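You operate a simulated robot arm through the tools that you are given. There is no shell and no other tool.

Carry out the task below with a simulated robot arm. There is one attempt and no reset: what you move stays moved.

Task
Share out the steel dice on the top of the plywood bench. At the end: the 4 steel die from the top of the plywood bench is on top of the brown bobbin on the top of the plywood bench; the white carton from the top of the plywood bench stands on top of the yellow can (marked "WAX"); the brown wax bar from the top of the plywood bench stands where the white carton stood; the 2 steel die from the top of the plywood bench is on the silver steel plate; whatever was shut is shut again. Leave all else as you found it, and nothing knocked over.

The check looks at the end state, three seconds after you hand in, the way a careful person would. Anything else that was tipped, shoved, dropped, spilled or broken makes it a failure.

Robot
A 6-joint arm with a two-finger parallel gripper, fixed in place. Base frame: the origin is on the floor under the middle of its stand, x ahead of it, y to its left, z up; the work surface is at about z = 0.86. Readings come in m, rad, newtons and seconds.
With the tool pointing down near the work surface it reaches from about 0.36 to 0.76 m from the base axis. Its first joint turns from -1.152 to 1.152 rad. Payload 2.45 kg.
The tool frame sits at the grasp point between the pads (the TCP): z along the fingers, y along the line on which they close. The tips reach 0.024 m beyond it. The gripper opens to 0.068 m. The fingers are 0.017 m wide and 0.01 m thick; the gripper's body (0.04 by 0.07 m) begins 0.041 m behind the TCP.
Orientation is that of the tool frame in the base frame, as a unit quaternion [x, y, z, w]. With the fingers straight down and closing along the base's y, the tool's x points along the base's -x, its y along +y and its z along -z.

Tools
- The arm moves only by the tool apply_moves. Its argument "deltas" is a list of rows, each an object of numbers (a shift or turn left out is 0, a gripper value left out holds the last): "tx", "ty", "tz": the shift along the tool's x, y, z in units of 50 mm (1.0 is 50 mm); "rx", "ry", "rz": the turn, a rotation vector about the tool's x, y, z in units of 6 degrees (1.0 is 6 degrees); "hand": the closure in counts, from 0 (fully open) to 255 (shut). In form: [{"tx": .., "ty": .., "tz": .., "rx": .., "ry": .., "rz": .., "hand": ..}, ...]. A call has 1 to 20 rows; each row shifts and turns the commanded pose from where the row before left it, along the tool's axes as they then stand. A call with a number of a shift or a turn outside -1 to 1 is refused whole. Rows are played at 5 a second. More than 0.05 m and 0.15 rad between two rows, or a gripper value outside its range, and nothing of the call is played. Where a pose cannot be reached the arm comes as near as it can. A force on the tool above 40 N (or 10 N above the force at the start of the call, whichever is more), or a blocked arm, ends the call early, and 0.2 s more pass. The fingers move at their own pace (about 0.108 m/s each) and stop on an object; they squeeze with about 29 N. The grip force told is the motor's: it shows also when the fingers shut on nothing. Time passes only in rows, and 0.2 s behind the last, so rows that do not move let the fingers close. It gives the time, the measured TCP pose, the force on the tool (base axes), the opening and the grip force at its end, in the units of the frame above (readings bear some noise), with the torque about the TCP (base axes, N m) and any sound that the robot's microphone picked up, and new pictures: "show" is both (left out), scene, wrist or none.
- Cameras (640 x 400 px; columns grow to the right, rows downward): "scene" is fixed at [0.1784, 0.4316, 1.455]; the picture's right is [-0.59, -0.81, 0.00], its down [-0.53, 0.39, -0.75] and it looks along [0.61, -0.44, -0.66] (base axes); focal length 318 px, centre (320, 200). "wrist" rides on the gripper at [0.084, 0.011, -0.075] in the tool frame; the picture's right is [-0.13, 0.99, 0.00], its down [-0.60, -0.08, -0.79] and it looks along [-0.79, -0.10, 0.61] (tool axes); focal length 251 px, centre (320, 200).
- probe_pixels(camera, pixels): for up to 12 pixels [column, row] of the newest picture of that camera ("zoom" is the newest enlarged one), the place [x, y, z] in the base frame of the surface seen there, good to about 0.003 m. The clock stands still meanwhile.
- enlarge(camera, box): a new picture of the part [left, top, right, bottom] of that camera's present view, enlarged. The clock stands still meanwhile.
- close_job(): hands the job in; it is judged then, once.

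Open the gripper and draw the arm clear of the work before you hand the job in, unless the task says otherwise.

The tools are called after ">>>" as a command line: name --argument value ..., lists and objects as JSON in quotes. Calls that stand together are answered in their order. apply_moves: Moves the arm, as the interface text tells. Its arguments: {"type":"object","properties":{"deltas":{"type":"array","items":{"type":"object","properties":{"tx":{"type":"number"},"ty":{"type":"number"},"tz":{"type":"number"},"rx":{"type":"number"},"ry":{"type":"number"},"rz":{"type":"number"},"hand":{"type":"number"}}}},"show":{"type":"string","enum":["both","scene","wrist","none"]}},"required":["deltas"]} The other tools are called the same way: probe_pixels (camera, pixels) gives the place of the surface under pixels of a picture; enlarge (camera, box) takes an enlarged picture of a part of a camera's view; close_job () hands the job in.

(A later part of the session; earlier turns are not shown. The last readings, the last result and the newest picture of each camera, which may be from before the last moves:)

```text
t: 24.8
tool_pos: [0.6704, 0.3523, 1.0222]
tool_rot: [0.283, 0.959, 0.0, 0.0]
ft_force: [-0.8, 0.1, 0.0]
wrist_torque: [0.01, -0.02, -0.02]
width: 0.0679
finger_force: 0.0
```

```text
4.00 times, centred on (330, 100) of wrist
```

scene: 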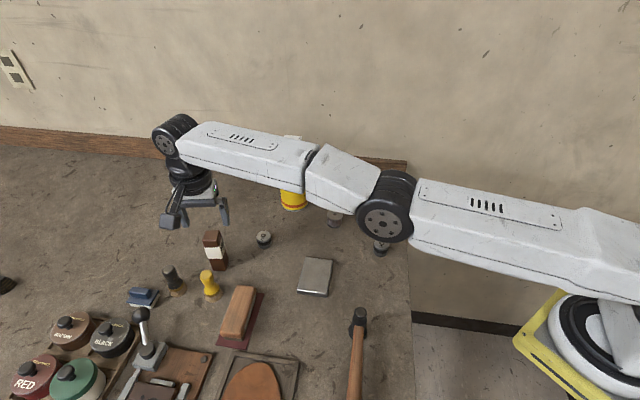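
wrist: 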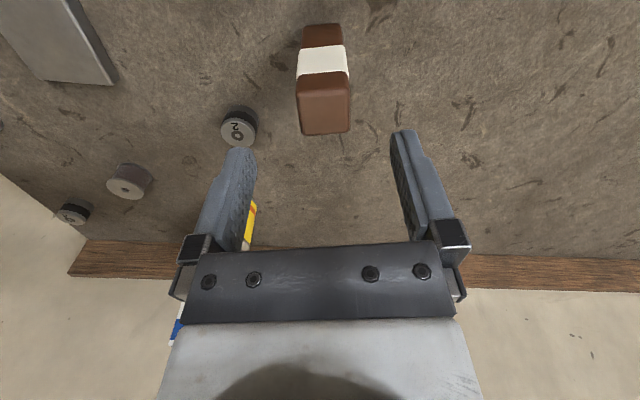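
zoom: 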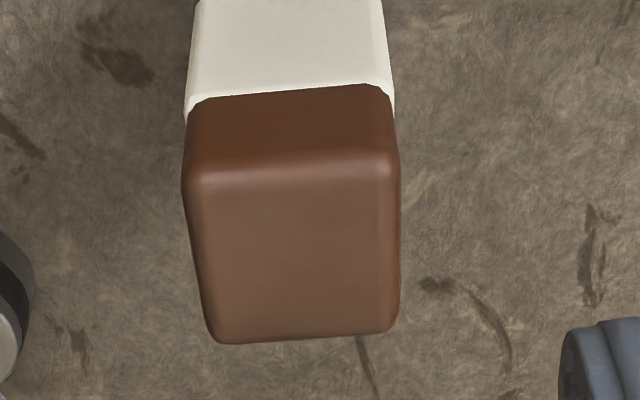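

Bar centre (0.672,0.352), angle ≈56°, so the tool is well aligned. I descend to z≈0.938 around the bar's upper part and close.

>>> apply_moves --deltas '[{"tx": -0.025, "ty": 0.016}, {"tz": 0.42}, {"tz": 0.42}, {"tz": 0.42}, {"tz": 0.42}, {}]' --show "both"

```text
t: 26.2
tool_pos: [0.6701, 0.3498, 0.9397]
tool_rot: [0.282, 0.959, 0.0, 0.001]
ft_force: [1.5, 1.3, 0.5]
wrist_torque: [0.0, 0.01, 0.02]
width: 0.068
finger_force: 0.1
out of reach, approached as far as the arm can: row 5
```

scene: 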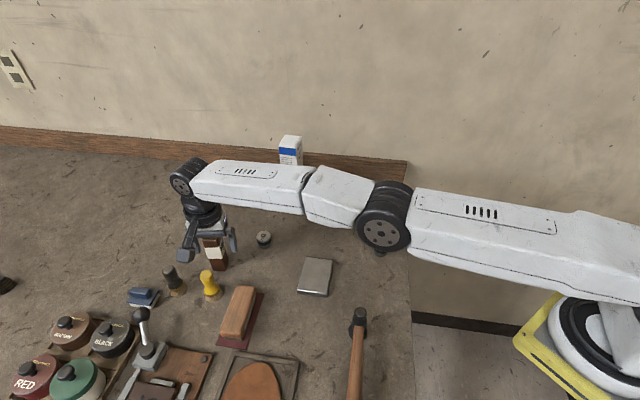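
wrist: 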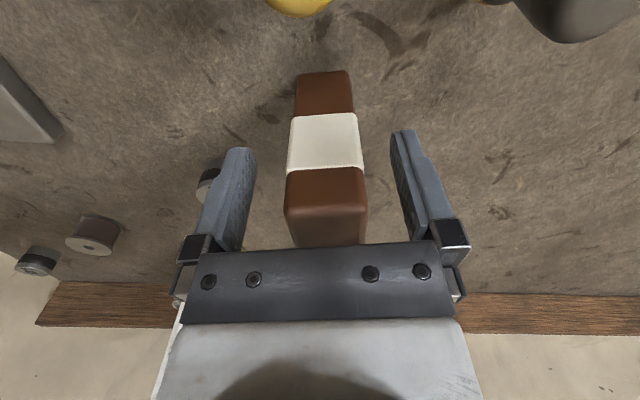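

The arm is at its reach limit here, 3 mm short radially, which the closing pads can absorb (bar at cols 285–367 between fingers 250–395). I close the gripper.

>>> apply_moves --deltas '[{"hand": 100}, {"hand": 160}, {"hand": 255}, {}, {}, {}]' --show "both"

>>> enlarge --camera "scene" --box '[170, 205, 260, 305]'

```text
t: 27.6
tool_pos: [0.6706, 0.3504, 0.9403]
tool_rot: [0.283, 0.959, 0.0, 0.0]
ft_force: [0.2, 0.9, -0.4]
wrist_torque: [0.01, 0.01, 0.01]
width: 0.0321
finger_force: 29.0
```

scene: 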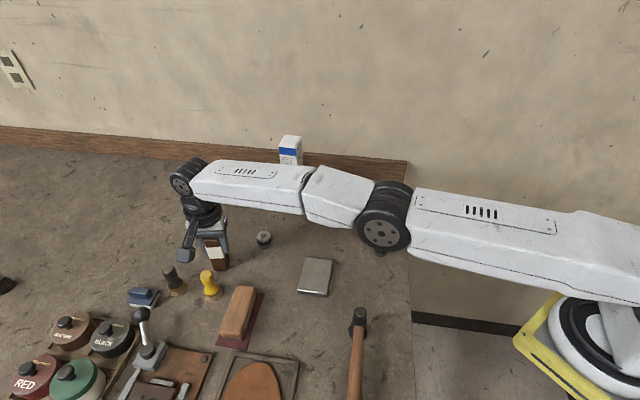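
wrist: 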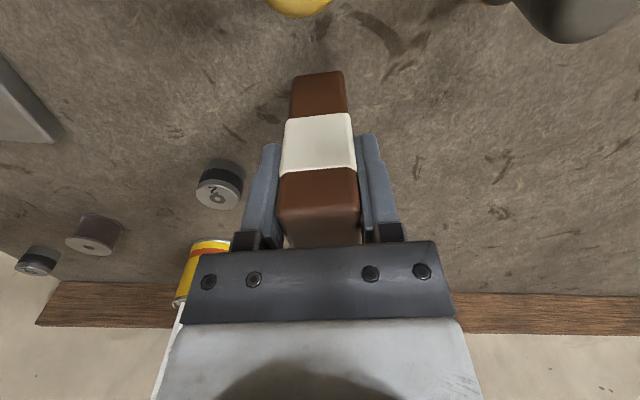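

```text
4.00 times, centred on (215, 255) of scene
```

zoom: 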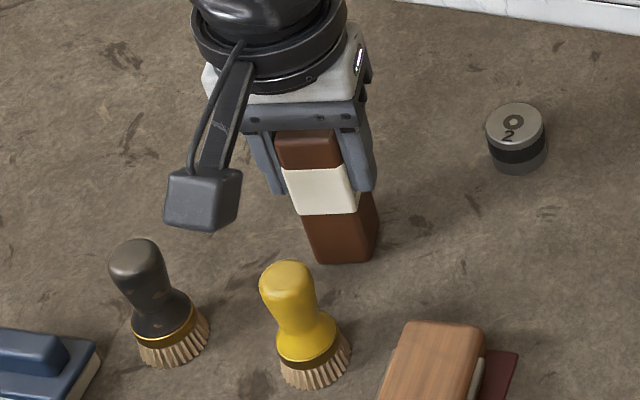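

Gripped at 0.0321 m. I lift gently and check.

>>> apply_moves --deltas '[{"tz": -0.2}, {"tz": -0.4}, {"tz": -0.6}, {"tz": -0.7}, {}]' --show "both"

```text
t: 28.8
tool_pos: [0.6706, 0.3506, 1.0353]
tool_rot: [0.283, 0.959, 0.0, 0.0]
ft_force: [-0.4, -0.1, -1.1]
wrist_torque: [-0.02, -0.02, -0.02]
width: 0.0315
finger_force: 28.8
```

scene: 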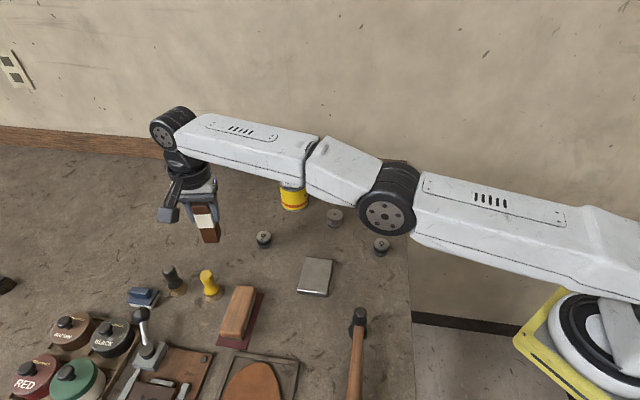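
wrist: 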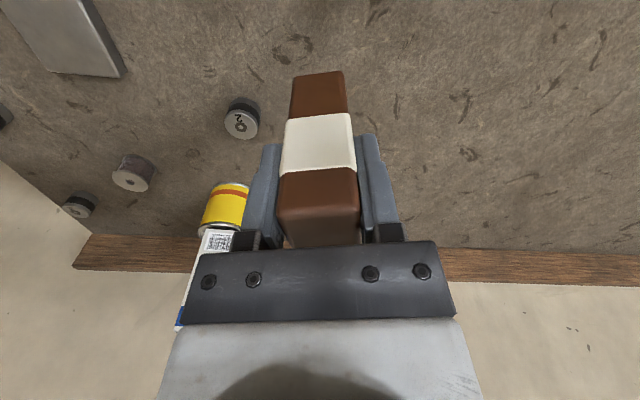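

The bar is lifted cleanly (bottom at z≈0.955). I carry it over to where the carton stood, (0.4065,0.1115), turning back by ~16° to match the carton's angle.

>>> apply_moves --deltas '[{"tx": 0.232, "ty": -0.859}, {"tx": 0.232, "ty": -0.859}, {"tx": 0.232, "ty": -0.859}, {"tx": 0.232, "ty": -0.859}, {"tx": 0.232, "ty": -0.859}, {"tx": 0.232, "ty": -0.859}, {"tx": 0.232, "ty": -0.859}, {"tx": 0.232, "ty": -0.859}, {"rz": 0.9}, {"rz": 0.9}, {"rz": 0.9}, {}]' --show "both"

```text
t: 31.4
tool_pos: [0.6763, 0.3372, 1.0418]
tool_rot: [0.416, 0.91, 0.001, 0.0]
ft_force: [-0.9, -0.4, -1.3]
wrist_torque: [0.0, -0.04, -0.02]
width: 0.0316
finger_force: 28.8
out of reach, approached as far as the arm can: row 1, 2, 3, 4, 5, 6, 7, 8
```

scene: 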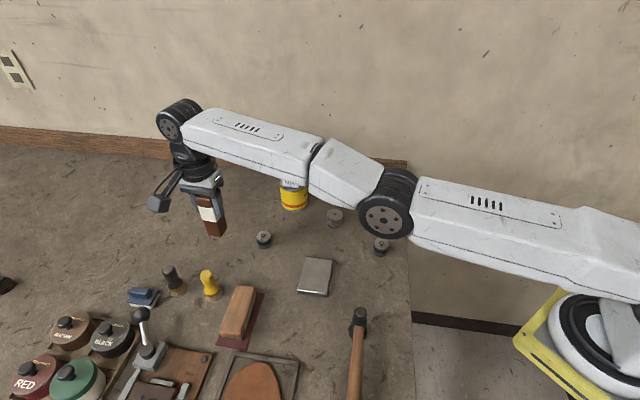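
wrist: 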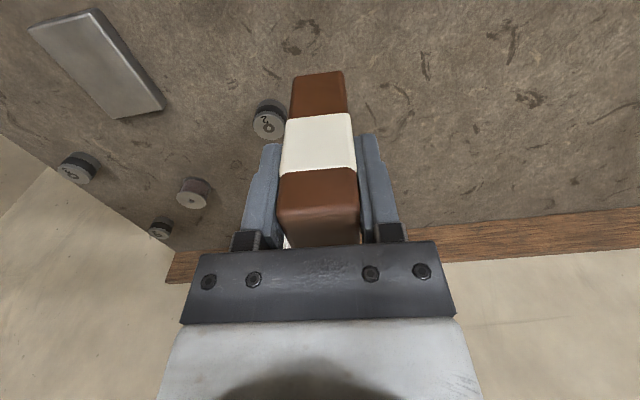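

The moves were reported "out of reach" because the elbow is almost straight and the steps were large; the arm barely moved. I pull back radially in small 1 cm steps first.

>>> apply_moves --deltas '[{"tx": 0.05, "ty": -0.194}, {"tx": 0.05, "ty": -0.194}, {"tx": 0.05, "ty": -0.194}, {"tx": 0.05, "ty": -0.194}, {}]' --show "none"

```text
t: 32.6
tool_pos: [0.6752, 0.3376, 1.0433]
tool_rot: [0.415, 0.91, 0.0, 0.0]
ft_force: [0.2, 0.5, -0.8]
wrist_torque: [0.0, 0.01, 0.0]
width: 0.0318
finger_force: 28.7
out of reach, approached as far as the arm can: row 1, 2, 3, 4
```

Still stuck at the straight-elbow limit. Lowering a bit takes the arm inside its reach (nothing is below the bar here), so I go down 2–3 cm, then pull back.

>>> apply_moves --deltas '[{"tz": 0.3}, {"tz": 0.3}, {}]' --show "none"

```text
t: 33.4
tool_pos: [0.6766, 0.3376, 1.0119]
tool_rot: [0.415, 0.91, -0.001, -0.001]
ft_force: [0.1, 0.4, -1.2]
wrist_torque: [0.01, -0.01, -0.03]
width: 0.0316
finger_force: 29.0
```

Down to z=1.012 with no limit warning. Now a small radial pull-back test.

>>> apply_moves --deltas '[{"tx": 0.05, "ty": -0.194}, {"tx": 0.05, "ty": -0.194}, {"tx": 0.05, "ty": -0.194}, {}]' --show "none"

```text
t: 34.4
tool_pos: [0.6757, 0.3388, 1.0132]
tool_rot: [0.416, 0.91, -0.001, 0.001]
ft_force: [0.6, 0.3, -0.9]
wrist_torque: [0.01, -0.04, 0.02]
width: 0.0316
finger_force: 29.1
out of reach, approached as far as the arm can: row 1, 2, 3
```

I look at the arm's configuration to understand what limits it, and probe points along the arm.

>>> apply_moves --deltas '[{}]' --show "both"

>>> probe_pixels --camera "scene" --pixels '[[185, 120], [200, 180], [230, 140], [330, 180], [390, 205], [420, 215], [520, 230], [620, 250], [635, 275]]'

```text
t: 34.8
tool_pos: [0.6771, 0.3391, 1.0123]
tool_rot: [0.414, 0.91, 0.0, -0.001]
ft_force: [0.9, 0.1, -1.2]
wrist_torque: [-0.04, -0.02, 0.01]
width: 0.0318
finger_force: 28.9
```

scene: 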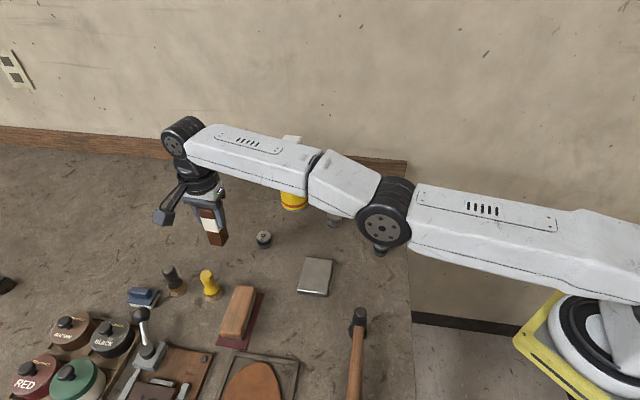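
wrist: 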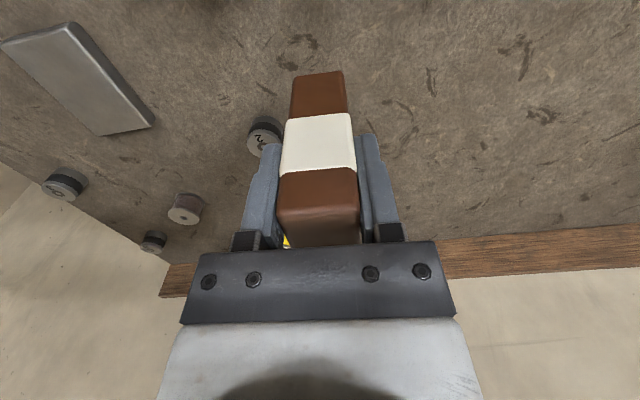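

```text
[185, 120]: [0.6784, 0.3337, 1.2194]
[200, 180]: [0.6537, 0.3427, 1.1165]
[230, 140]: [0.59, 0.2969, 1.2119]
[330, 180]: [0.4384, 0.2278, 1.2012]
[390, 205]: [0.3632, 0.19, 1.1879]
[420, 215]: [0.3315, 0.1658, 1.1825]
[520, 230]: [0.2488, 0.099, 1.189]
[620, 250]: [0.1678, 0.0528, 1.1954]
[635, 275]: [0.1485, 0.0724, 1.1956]
```

I probe the hub centres (elbow (384,224), wrist (173,147)) and link edges to work out the arm's elbow state.

>>> enlarge --camera "scene" --box '[340, 150, 640, 340]'

>>> probe_pixels --camera "scene" --pixels '[[384, 224], [173, 147], [412, 245], [500, 266], [600, 293], [190, 165], [290, 190], [340, 212], [425, 190], [560, 212], [215, 128], [310, 155]]'

```text
2.11 times, centred on (490, 245) of scene
```

zoom: 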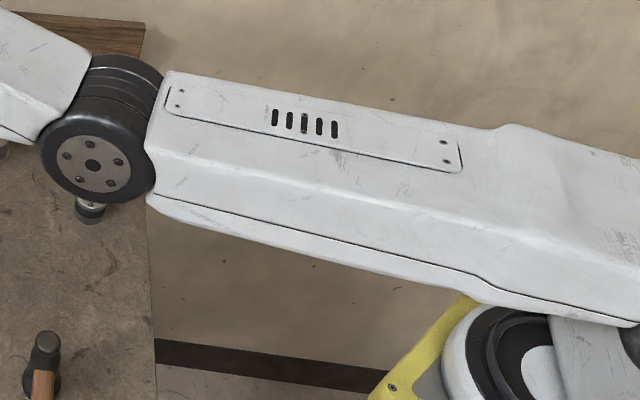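

```text
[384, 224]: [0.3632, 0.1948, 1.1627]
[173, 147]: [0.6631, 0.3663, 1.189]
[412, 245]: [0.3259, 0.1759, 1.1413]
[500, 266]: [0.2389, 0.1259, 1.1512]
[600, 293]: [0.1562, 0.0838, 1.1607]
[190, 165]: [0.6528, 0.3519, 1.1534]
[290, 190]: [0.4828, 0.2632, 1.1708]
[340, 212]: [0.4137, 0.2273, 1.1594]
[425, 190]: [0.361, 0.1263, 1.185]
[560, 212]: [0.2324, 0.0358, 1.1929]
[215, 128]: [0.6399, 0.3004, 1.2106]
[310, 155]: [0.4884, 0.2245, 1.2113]
```

The elbow (r=0.412, z=1.163) is slightly below the shoulder–wrist line: it hyper-extended to its limit, so pulling back fails. I stretch the arm outward a few mm to straighten it, then pull back so the elbow can fold upward.

>>> apply_moves --deltas '[{"tx": -0.04, "ty": 0.155}, {"tx": -0.04, "ty": 0.155}, {}]' --show "scene"

>>> probe_pixels --camera "scene" --pixels '[[384, 224], [173, 147], [384, 215]]'

```text
t: 35.6
tool_pos: [0.6785, 0.3391, 1.0116]
tool_rot: [0.416, 0.909, 0.0, 0.0]
ft_force: [0.4, -0.2, -0.8]
wrist_torque: [0.01, -0.01, 0.03]
width: 0.0316
finger_force: 29.4
out of reach, approached as far as the arm can: row 1, 2
```

scene: 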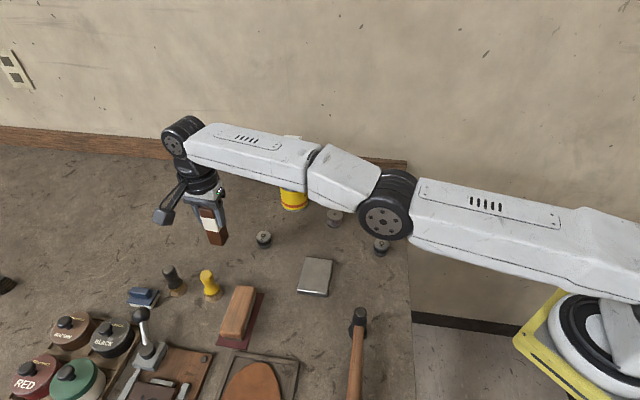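

```text
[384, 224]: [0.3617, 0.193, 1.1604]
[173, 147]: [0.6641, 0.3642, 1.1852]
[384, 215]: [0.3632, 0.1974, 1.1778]
```

The elbow hub rose slightly ((383,222)→(386,217)). Now pull back 1 cm and see.

>>> apply_moves --deltas '[{"tx": 0.05, "ty": -0.194}, {}]' --show "scene"

```text
t: 36.2
tool_pos: [0.6764, 0.3375, 1.012]
tool_rot: [0.415, 0.91, -0.001, 0.0]
ft_force: [-0.3, 0.1, -1.6]
wrist_torque: [-0.02, 0.01, -0.03]
width: 0.0318
finger_force: 28.8
out of reach, approached as far as the arm can: row 1
```

scene: 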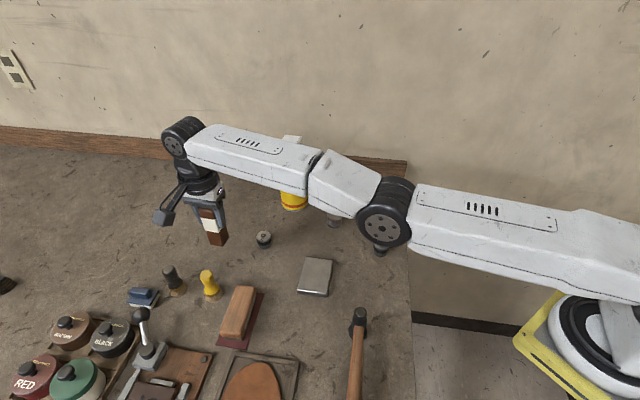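

Elbow folded down again. From a straight arm, a downward motion should bend the elbow the right way: I go up 7 cm, then descend while pushing outward (keeping the arm straight), and finally pull back.

>>> apply_moves --deltas '[{"tz": -0.7}, {"tz": -0.7}, {"tx": -0.05, "ty": 0.194}, {"tx": -0.05, "ty": 0.194, "tz": 0.5}, {"tx": -0.05, "ty": 0.194, "tz": 0.5}, {"tx": -0.05, "ty": 0.194, "tz": 0.5}, {"tx": 0.05, "ty": -0.194}, {"tx": 0.05, "ty": -0.194}, {}]' --show "scene"

```text
t: 38.2
tool_pos: [0.6589, 0.3278, 1.0115]
tool_rot: [0.414, 0.91, -0.001, 0.0]
ft_force: [0.4, 0.9, -1.3]
wrist_torque: [-0.03, 0.02, -0.03]
width: 0.0317
finger_force: 29.4
out of reach, approached as far as the arm can: row 2, 3, 4, 5, 6
```

scene: 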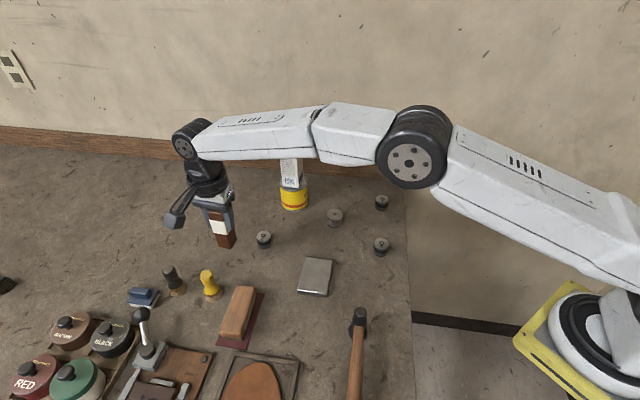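

The elbow is up again and the pull-back worked (r=0.736). Now I carry the bar to (0.4065,0.1115), rising 2 cm on the way.

>>> apply_moves --deltas '[{"tx": 0.005, "ty": -0.831, "tz": -0.05}, {"tx": 0.005, "ty": -0.831, "tz": -0.05}, {"tx": 0.005, "ty": -0.831, "tz": -0.05}, {"tx": 0.005, "ty": -0.831, "tz": -0.05}, {"tx": 0.005, "ty": -0.831, "tz": -0.05}, {"tx": 0.005, "ty": -0.831, "tz": -0.05}, {"tx": 0.005, "ty": -0.831, "tz": -0.05}, {"tx": 0.005, "ty": -0.831, "tz": -0.05}, {}]' --show "both"

```text
t: 40.2
tool_pos: [0.4081, 0.11, 1.0328]
tool_rot: [0.415, 0.91, 0.0, 0.0]
ft_force: [0.0, 0.1, -0.1]
wrist_torque: [-0.01, -0.02, -0.05]
width: 0.0318
finger_force: 29.5
```

scene: 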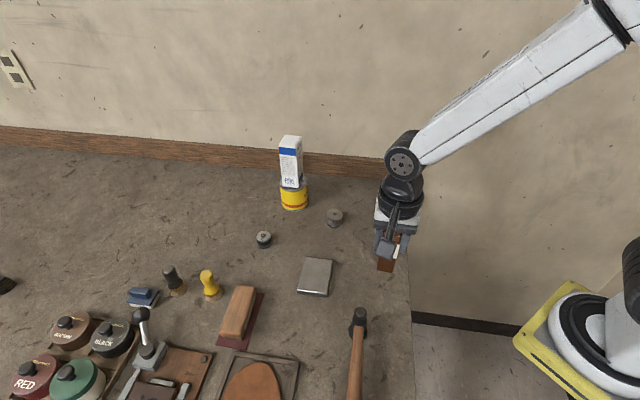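
wrist: 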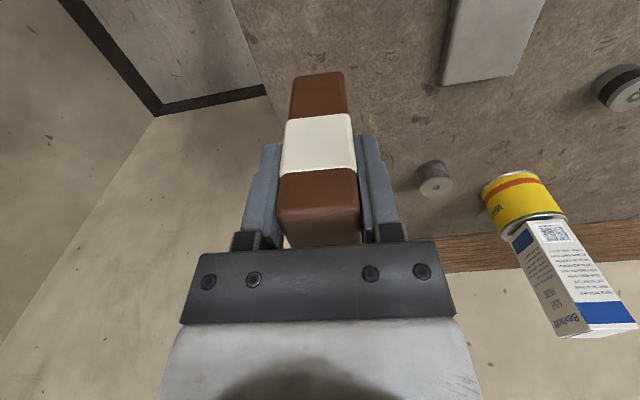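

Bar is over the spot; the carton still stands well on the can. I descend to ~5 mm above the bench.

>>> apply_moves --deltas '[{"tx": 0.042}, {"tz": 0.44}, {"tz": 0.44}, {"tz": 0.44}, {"tz": 0.42}, {}]' --show "both"

>>> enlarge --camera "scene" --box '[340, 200, 430, 320]'

```text
t: 41.6
tool_pos: [0.407, 0.111, 0.9456]
tool_rot: [0.415, 0.91, -0.001, 0.0]
ft_force: [0.7, 0.5, -1.0]
wrist_torque: [0.0, 0.01, 0.01]
width: 0.0318
finger_force: 28.8
```

scene: 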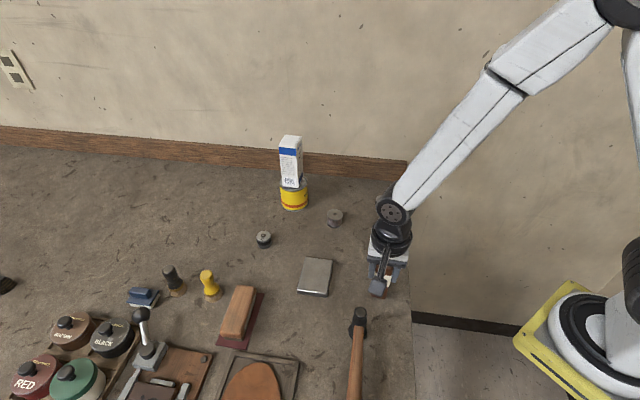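
wrist: 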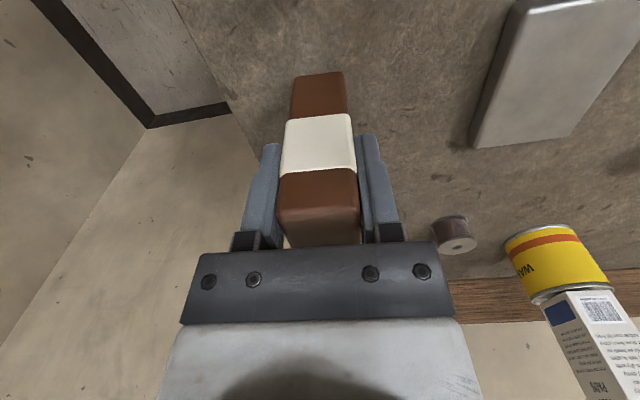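

```text
3.33 times, centred on (385, 260) of scene
```

zoom: 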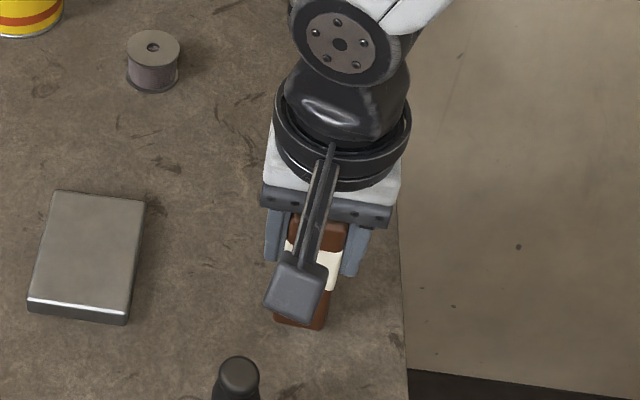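

Now TCP is at (0.407,0.111,0.9456), about 5 mm above contact. I lower in small steps watching the force.

>>> apply_moves --deltas '[{"tz": 0.04}, {"tz": 0.03}, {"tz": 0.02}, {}]' --show "none"

```text
t: 42.6
tool_pos: [0.4061, 0.113, 0.9424]
tool_rot: [0.415, 0.91, 0.0, 0.0]
ft_force: [0.2, 0.1, -0.5]
wrist_torque: [-0.02, 0.01, 0.05]
width: 0.0315
finger_force: 28.7
```

No contact yet. Two more 1 mm steps.

>>> apply_moves --deltas '[{"tz": 0.02}, {"tz": 0.02}, {}]' --show "none"

```text
t: 43.4
tool_pos: [0.4066, 0.1138, 0.94]
tool_rot: [0.415, 0.91, -0.001, 0.0]
ft_force: [-0.7, 0.9, 0.2]
wrist_torque: [0.02, 0.03, -0.01]
width: 0.0319
finger_force: 28.7
```

>>> apply_moves --deltas '[{"tz": 0.02}, {}]' --show "none"

```text
t: 44.0
tool_pos: [0.4071, 0.1136, 0.9396]
tool_rot: [0.415, 0.91, 0.001, 0.0]
ft_force: [-7.3, 2.2, 25.4]
wrist_torque: [-0.03, 0.32, -0.02]
width: 0.0317
finger_force: 28.6
```

Contact is made (25 N). I back off ~0.8 mm to relax the press, then open.

>>> apply_moves --deltas '[{"tz": -0.015}, {}]' --show "none"

```text
t: 44.6
tool_pos: [0.4077, 0.1124, 0.9409]
tool_rot: [0.414, 0.91, 0.0, 0.0]
ft_force: [-2.1, 5.2, 12.4]
wrist_torque: [0.16, -0.01, 0.06]
width: 0.0314
finger_force: 28.9
```

>>> apply_moves --deltas '[{"tz": -0.012}, {}]' --show "none"

```text
t: 45.2
tool_pos: [0.4057, 0.1133, 0.9389]
tool_rot: [0.416, 0.91, 0.0, -0.001]
ft_force: [0.1, 0.6, -0.3]
wrist_torque: [0.01, 0.01, -0.02]
width: 0.0314
finger_force: 29.2
```

The load is now near zero with the bar just at the bench. I open the gripper.

>>> apply_moves --deltas '[{"hand": 170}, {"hand": 100}, {"hand": 0}, {}, {}]' --show "both"

```text
t: 46.4
tool_pos: [0.4059, 0.1138, 0.9403]
tool_rot: [0.415, 0.91, 0.0, 0.0]
ft_force: [0.5, -0.6, 0.0]
wrist_torque: [0.01, -0.04, -0.02]
width: 0.0682
finger_force: 0.0
```

scene: 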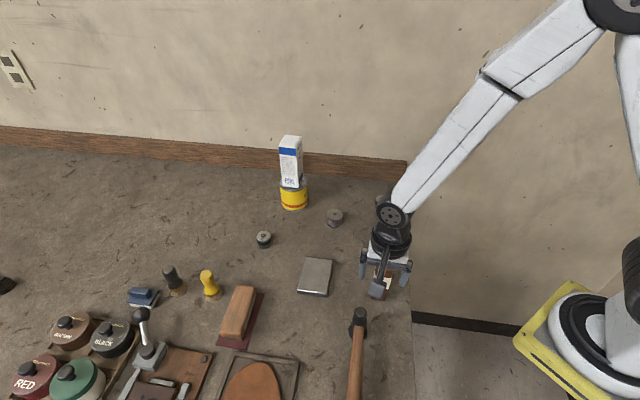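
wrist: 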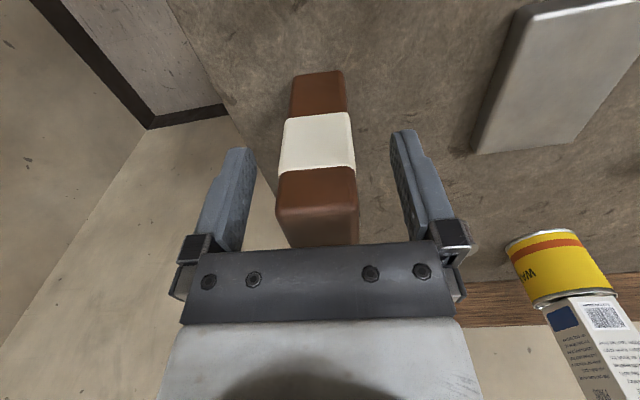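

The bar stands free. I rise straight up to z≈1.05 and view.

>>> apply_moves --deltas '[{"tz": -0.3}, {"tz": -0.6}, {"tz": -0.7}, {"tz": -0.6}, {}]' --show "both"

>>> enlarge --camera "scene" --box '[340, 200, 430, 320]'

```text
t: 47.6
tool_pos: [0.4069, 0.1122, 1.0517]
tool_rot: [0.415, 0.91, 0.0, 0.0]
ft_force: [0.2, 0.2, 0.1]
wrist_torque: [0.0, 0.01, 0.03]
width: 0.068
finger_force: 0.1
```

scene: 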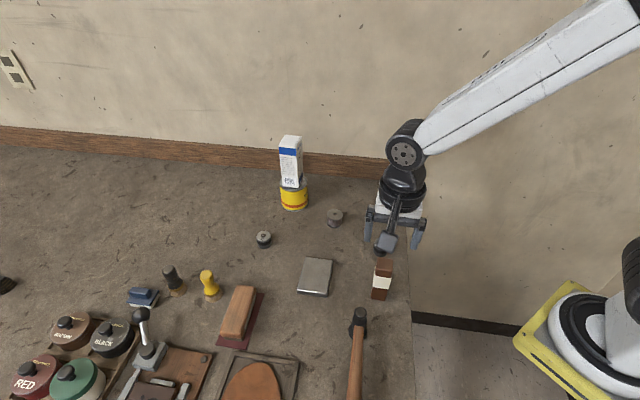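
wrist: 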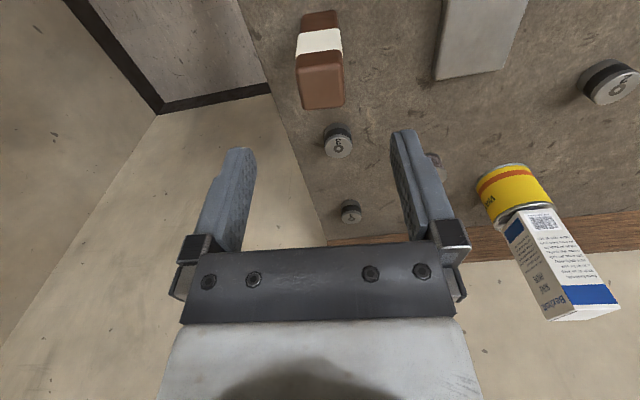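

```text
3.33 times, centred on (385, 260) of scene
```

zoom: 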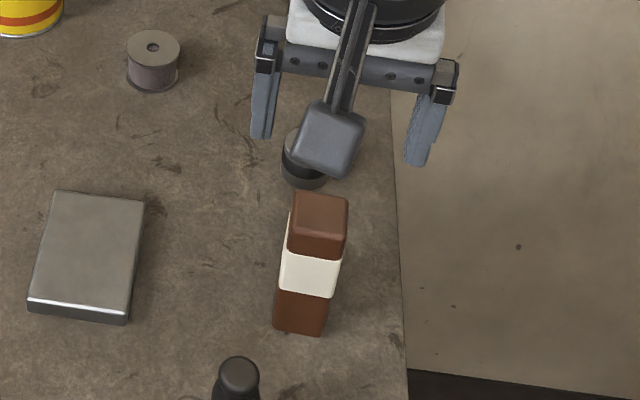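

The bar stands upright in the carton's old spot. Next is die 4: I move over (0.6045,-0.0855) at z≈1.05, then down to z≈0.97 to view it.

>>> apply_moves --deltas '[{"tx": -0.796, "ty": 0.056}, {"tx": -0.796, "ty": 0.056}, {"tx": -0.796, "ty": 0.056}, {"tx": -0.796, "ty": 0.056}, {"tx": -0.796, "ty": 0.056}, {"tx": -0.796, "ty": 0.056}, {"tx": -0.796, "ty": 0.056}, {"tz": 0.8}, {"tz": 0.8}, {}]' --show "both"

>>> probe_pixels --camera "scene" --pixels '[[384, 262], [383, 299], [376, 297], [388, 299]]'

```text
t: 49.8
tool_pos: [0.6048, -0.087, 0.9712]
tool_rot: [0.414, 0.91, 0.0, 0.0]
ft_force: [-0.7, 0.0, 0.6]
wrist_torque: [-0.04, 0.0, -0.01]
width: 0.0683
finger_force: 0.1
```

scene: 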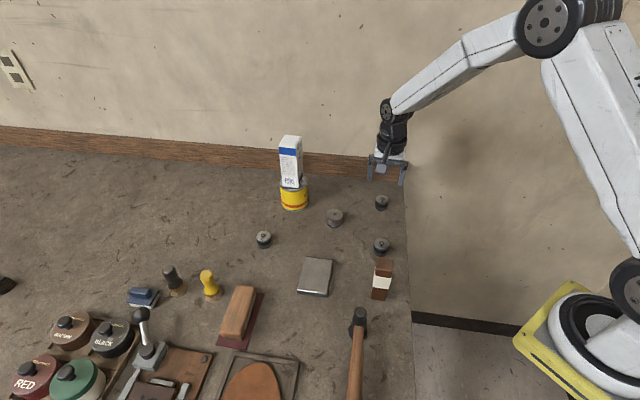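
wrist: 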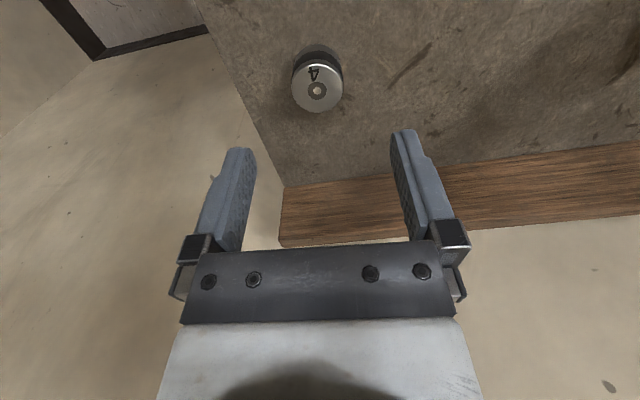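

```text
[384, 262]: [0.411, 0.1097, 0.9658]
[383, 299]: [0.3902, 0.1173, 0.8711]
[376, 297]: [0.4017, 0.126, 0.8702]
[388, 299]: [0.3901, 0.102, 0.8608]
```

Die 4 is at wrist (317,85), nearly on the tool axis column 320. I probe its rim.

>>> probe_pixels --camera "wrist" --pixels '[[293, 85], [342, 84], [317, 110], [317, 66], [317, 90]]'

>>> enlarge --camera "wrist" --box '[270, 30, 370, 130]'

```text
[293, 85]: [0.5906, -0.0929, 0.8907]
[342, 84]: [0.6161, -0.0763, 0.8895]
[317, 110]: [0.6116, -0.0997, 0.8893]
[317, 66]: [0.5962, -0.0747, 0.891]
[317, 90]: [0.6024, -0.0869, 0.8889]
```

```text
4.00 times, centred on (320, 80) of wrist
```

zoom: 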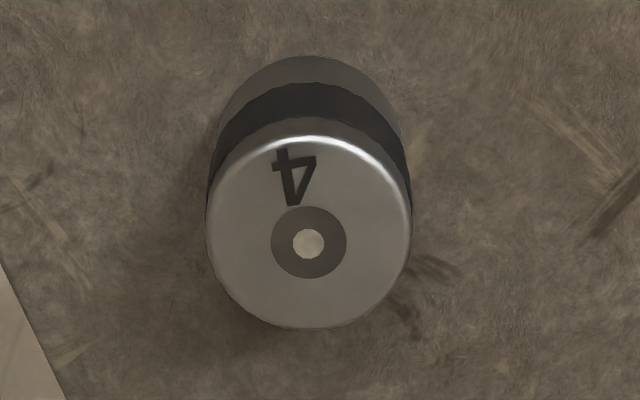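

Die 4 centre is (0.6037,-0.086), within 1.5 mm of the TCP. I descend to z≈0.891 and close.

>>> apply_moves --deltas '[{"tx": 0.028}, {"tz": 0.4}, {"tz": 0.4}, {"tz": 0.4}, {"tz": 0.4}, {}, {"hand": 130}, {"hand": 255}, {}, {}]' --show "both"

```text
t: 52.0
tool_pos: [0.6054, -0.0845, 0.8914]
tool_rot: [0.415, 0.91, -0.001, 0.0]
ft_force: [0.7, 0.8, -1.5]
wrist_torque: [-0.02, -0.03, 0.01]
width: 0.0331
finger_force: 29.1
```

scene: 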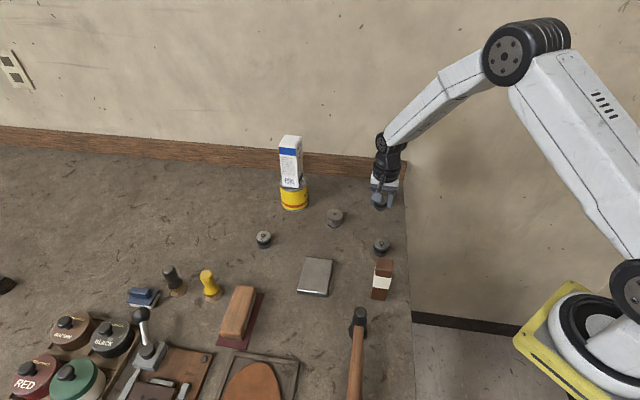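
wrist: 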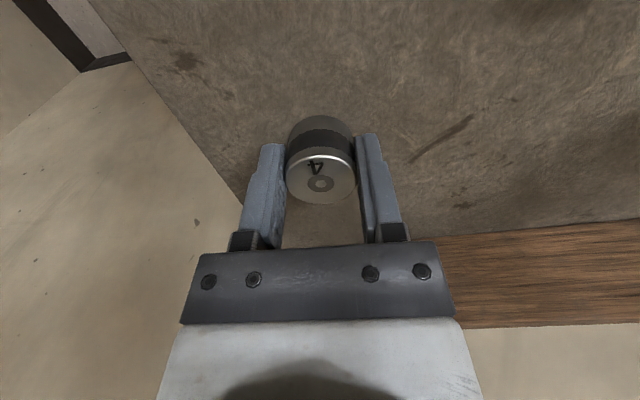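

Die 4 is gripped (0.0331 m). I lift to z≈0.975 and move over the bobbin (0.633,0.0525).

>>> apply_moves --deltas '[{"tz": -0.3}, {"tz": -0.6}, {"tz": -0.75}, {"tx": 0.4275, "ty": 0.5595}, {"tx": 0.4275, "ty": 0.5595}, {"tx": 0.4275, "ty": 0.5595}, {"tx": 0.4275, "ty": 0.5595}, {}]' --show "both"

```text
t: 53.8
tool_pos: [0.6295, 0.0545, 0.975]
tool_rot: [0.414, 0.91, 0.0, 0.001]
ft_force: [-0.9, -0.2, -2.4]
wrist_torque: [0.03, -0.02, 0.01]
width: 0.0333
finger_force: 28.9
```

scene: 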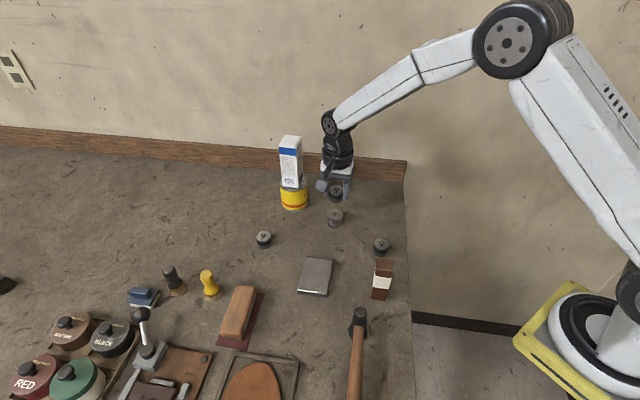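
wrist: 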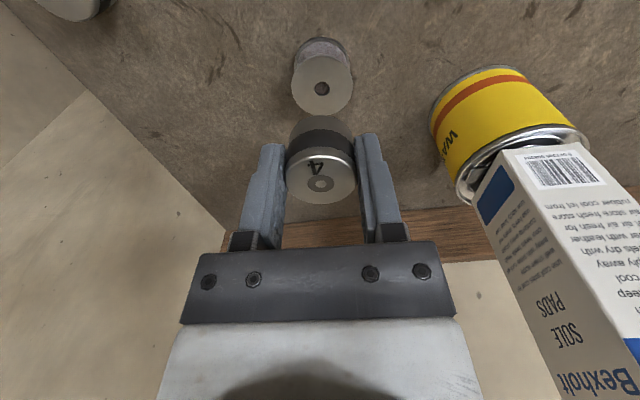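

The bobbin is at wrist (322,87). I probe its rim for precise centring.

>>> probe_pixels --camera "wrist" --pixels '[[293, 86], [350, 85], [322, 112], [322, 64], [300, 105], [343, 104], [310, 90]]'

>>> enlarge --camera "wrist" --box '[260, 30, 380, 210]'

```text
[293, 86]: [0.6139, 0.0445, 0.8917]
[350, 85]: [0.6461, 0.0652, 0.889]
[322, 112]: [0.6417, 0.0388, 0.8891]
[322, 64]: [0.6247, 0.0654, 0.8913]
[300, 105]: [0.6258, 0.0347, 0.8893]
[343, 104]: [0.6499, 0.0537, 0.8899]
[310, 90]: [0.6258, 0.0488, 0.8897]
```

```text
2.22 times, centred on (320, 120) of wrist
```

zoom: 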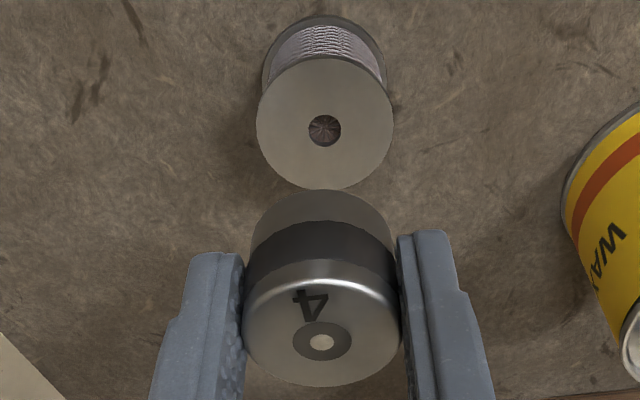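

The tool axis would land at (320,86), the bobbin hole is at (321.8,88.5): shift ~2 mm away and ~1.2 mm right in tool axes, then descend to ~5 mm above contact.

>>> apply_moves --deltas '[{"tx": -0.045, "ty": 0.025}, {"tz": 0.4}, {"tz": 0.4}, {"tz": 0.16}, {}]' --show "both"

>>> enlarge --camera "scene" --box '[305, 180, 365, 240]'

>>> enlarge --camera "wrist" --box '[260, 70, 380, 220]'

```text
t: 55.0
tool_pos: [0.6345, 0.0548, 0.9271]
tool_rot: [0.415, 0.91, 0.0, 0.0]
ft_force: [0.5, -0.2, -2.3]
wrist_torque: [0.0, 0.01, -0.01]
width: 0.0334
finger_force: 29.0
```

scene: 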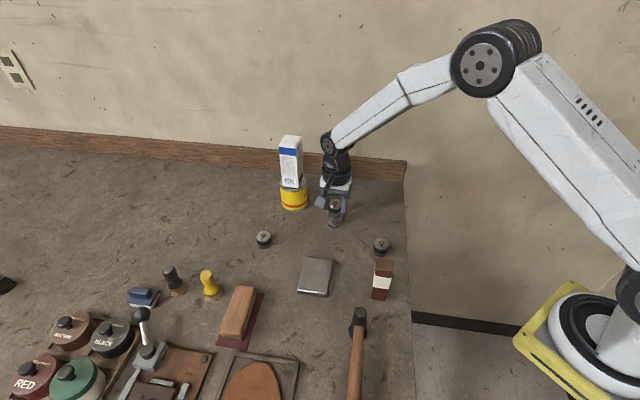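
wrist: 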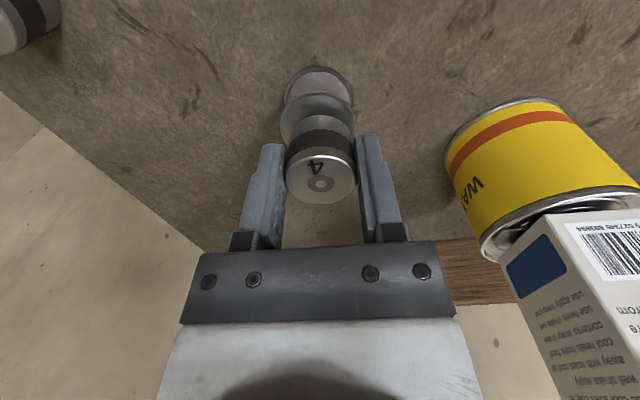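

```text
6.67 times, centred on (335, 210) of scene
```

zoom: 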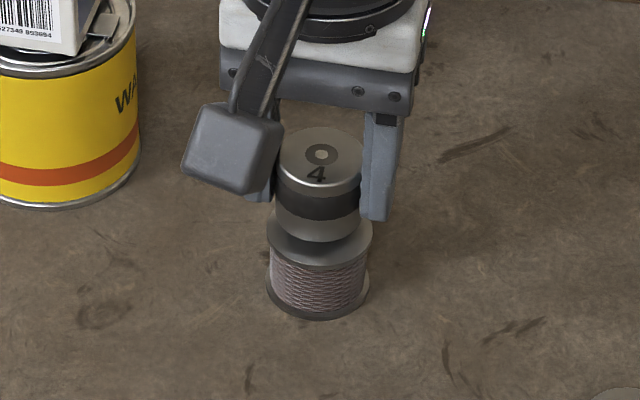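

```text
2.67 times, centred on (320, 145) of wrist
```

zoom: 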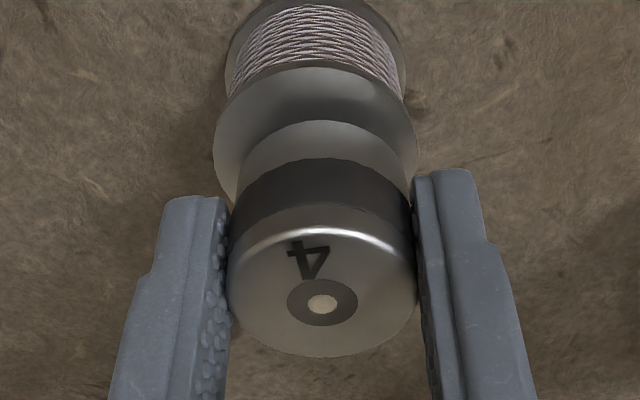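

The die is offset from the bobbin by about 1.5 mm (flange cols 214–416 vs die 240–407 in the zoom). I correct by (+1.2,-1.7) mm in tool axes and lower stepwise.

>>> apply_moves --deltas '[{"tx": 0.025, "ty": -0.033}, {"tz": 0.03}, {"tz": 0.03}, {}]' --show "wrist"

>>> enlarge --camera "wrist" --box '[260, 70, 380, 220]'

>>> enlarge --camera "scene" --box '[305, 180, 365, 240]'

```text
t: 56.0
tool_pos: [0.6312, 0.053, 0.9217]
tool_rot: [0.416, 0.91, 0.0, 0.0]
ft_force: [-0.2, 0.0, -1.4]
wrist_torque: [0.01, 0.0, -0.04]
width: 0.0334
finger_force: 29.2
```

wrist: 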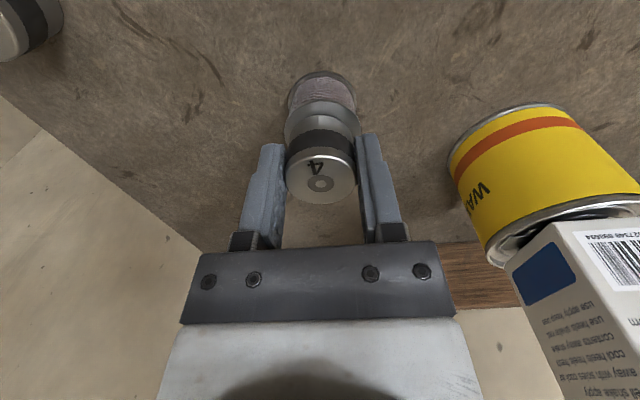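

```text
2.67 times, centred on (320, 145) of wrist
```

zoom: 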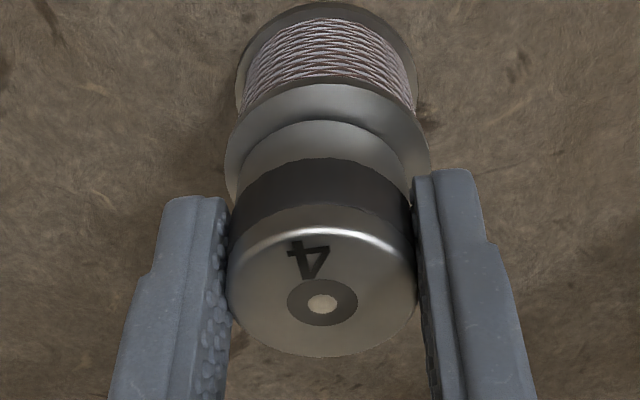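

```text
6.67 times, centred on (335, 210) of scene
```

zoom: 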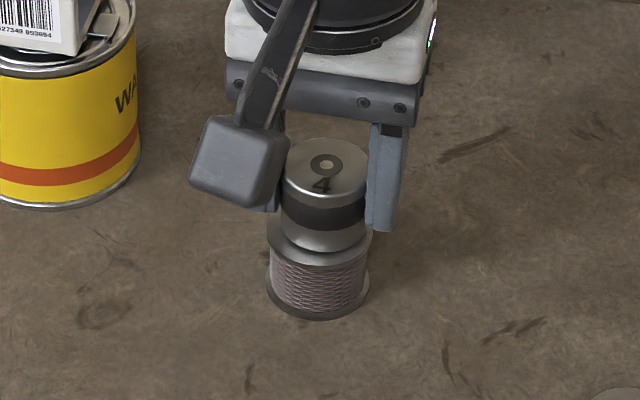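

Now within about 1 mm; I shift +1 mm along tool y and lower in 0.7–1 mm steps until contact.

>>> apply_moves --deltas '[{"ty": 0.02}, {"tz": 0.015}, {}]' --show "none"

```text
t: 56.8
tool_pos: [0.633, 0.0547, 0.922]
tool_rot: [0.415, 0.91, 0.0, 0.0]
ft_force: [-0.1, 0.5, -1.0]
wrist_torque: [0.01, 0.01, 0.0]
width: 0.0333
finger_force: 29.4
```

>>> apply_moves --deltas '[{"tz": 0.015}, {}]' --show "none"

```text
t: 57.4
tool_pos: [0.633, 0.055, 0.9226]
tool_rot: [0.416, 0.91, 0.0, 0.002]
ft_force: [-2.1, -1.0, 8.0]
wrist_torque: [-0.04, 0.07, -0.02]
width: 0.0334
finger_force: 29.1
```

Contact (8 N). I back off ~0.4 mm, then open gently.

>>> apply_moves --deltas '[{"tz": -0.008}, {}]' --show "wrist"

>>> enlarge --camera "wrist" --box '[260, 70, 380, 220]'

>>> enlarge --camera "scene" --box '[305, 180, 365, 240]'

```text
t: 58.0
tool_pos: [0.6319, 0.0535, 0.9224]
tool_rot: [0.414, 0.91, 0.001, 0.001]
ft_force: [2.1, 0.0, 4.7]
wrist_torque: [0.01, -0.09, 0.04]
width: 0.0334
finger_force: 28.9
```

wrist: 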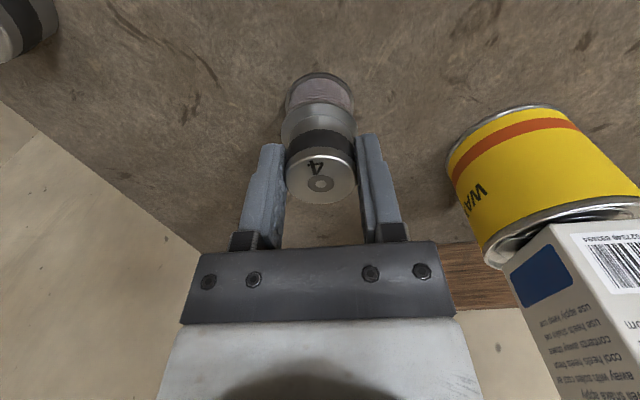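

```text
2.67 times, centred on (320, 145) of wrist
```

zoom: 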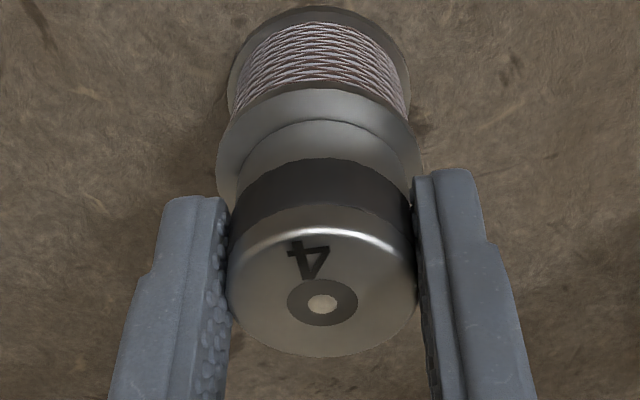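

```text
6.67 times, centred on (335, 210) of scene
```

zoom: 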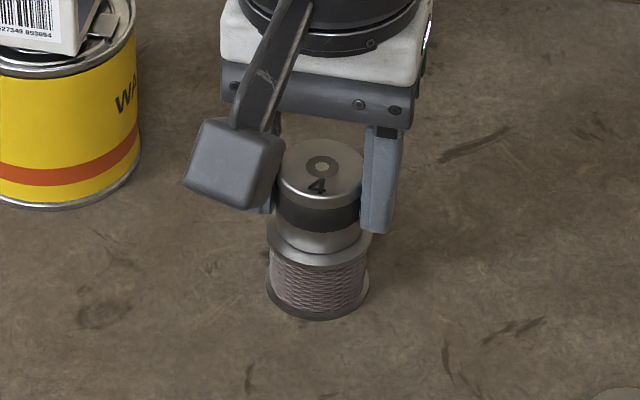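

The die sits centred on the bobbin (flange 216–423, die ~237–408). I open the gripper.

>>> apply_moves --deltas '[{"hand": 190}, {"hand": 150}, {"hand": 80}, {"hand": 0}, {}, {}]' --show "wrist"

>>> enlarge --camera "scene" --box '[305, 180, 365, 240]'

```text
t: 59.4
tool_pos: [0.6319, 0.0536, 0.9225]
tool_rot: [0.414, 0.91, 0.0, 0.001]
ft_force: [-0.3, 0.5, 0.4]
wrist_torque: [0.0, 0.02, -0.04]
width: 0.068
finger_force: 0.1
```

wrist: 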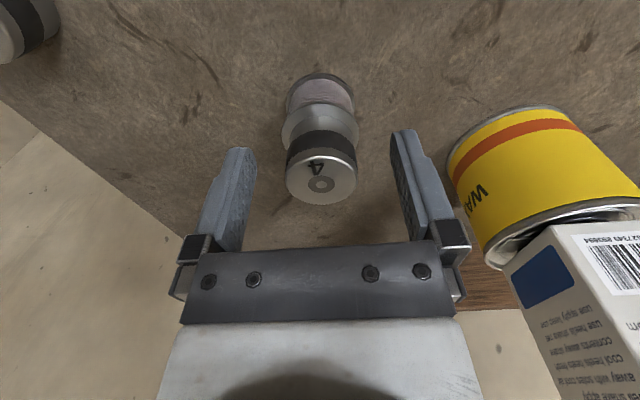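

```text
6.67 times, centred on (335, 210) of scene
```

zoom: 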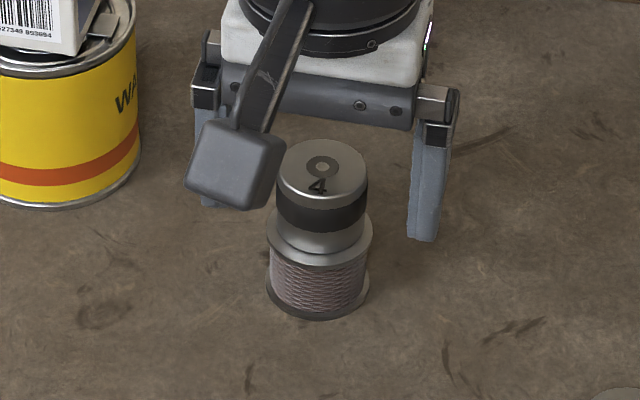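

Die 4 rests squarely on the bobbin. I rise straight up and move over to die 2 at (0.6745,0.2385), staying clear of the carton.

>>> apply_moves --deltas '[{"tz": -0.3}, {"tz": -0.6}, {"tz": -0.7}, {"tz": -0.6}, {"tx": 0.559, "ty": 0.485}, {"tx": 0.559, "ty": 0.485}, {"tx": 0.559, "ty": 0.485}, {"tx": 0.559, "ty": 0.485}, {"tx": 0.559, "ty": 0.485}, {"tx": -0.557, "ty": 0.642}, {"tz": 0.6}, {"tz": 0.7}, {}]' --show "both"

```text
t: 62.2
tool_pos: [0.6726, 0.2392, 0.9652]
tool_rot: [0.416, 0.909, 0.0, 0.001]
ft_force: [-0.8, 0.7, 0.0]
wrist_torque: [-0.01, 0.0, -0.02]
width: 0.0679
finger_force: 0.0
```

scene: 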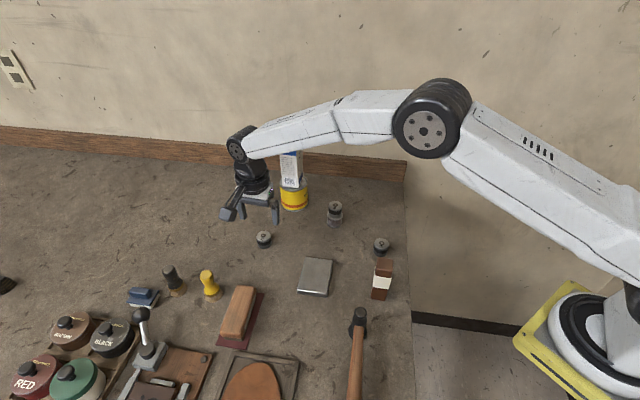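
wrist: 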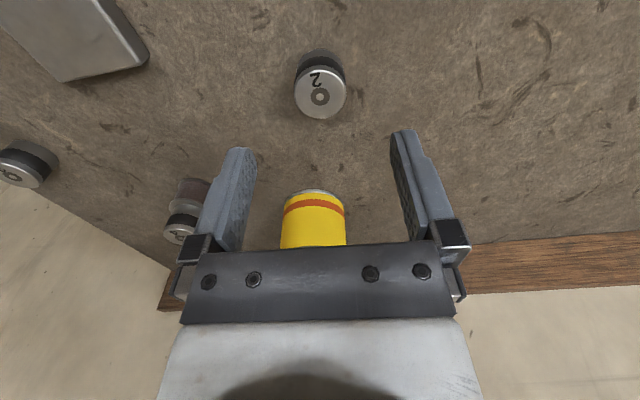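

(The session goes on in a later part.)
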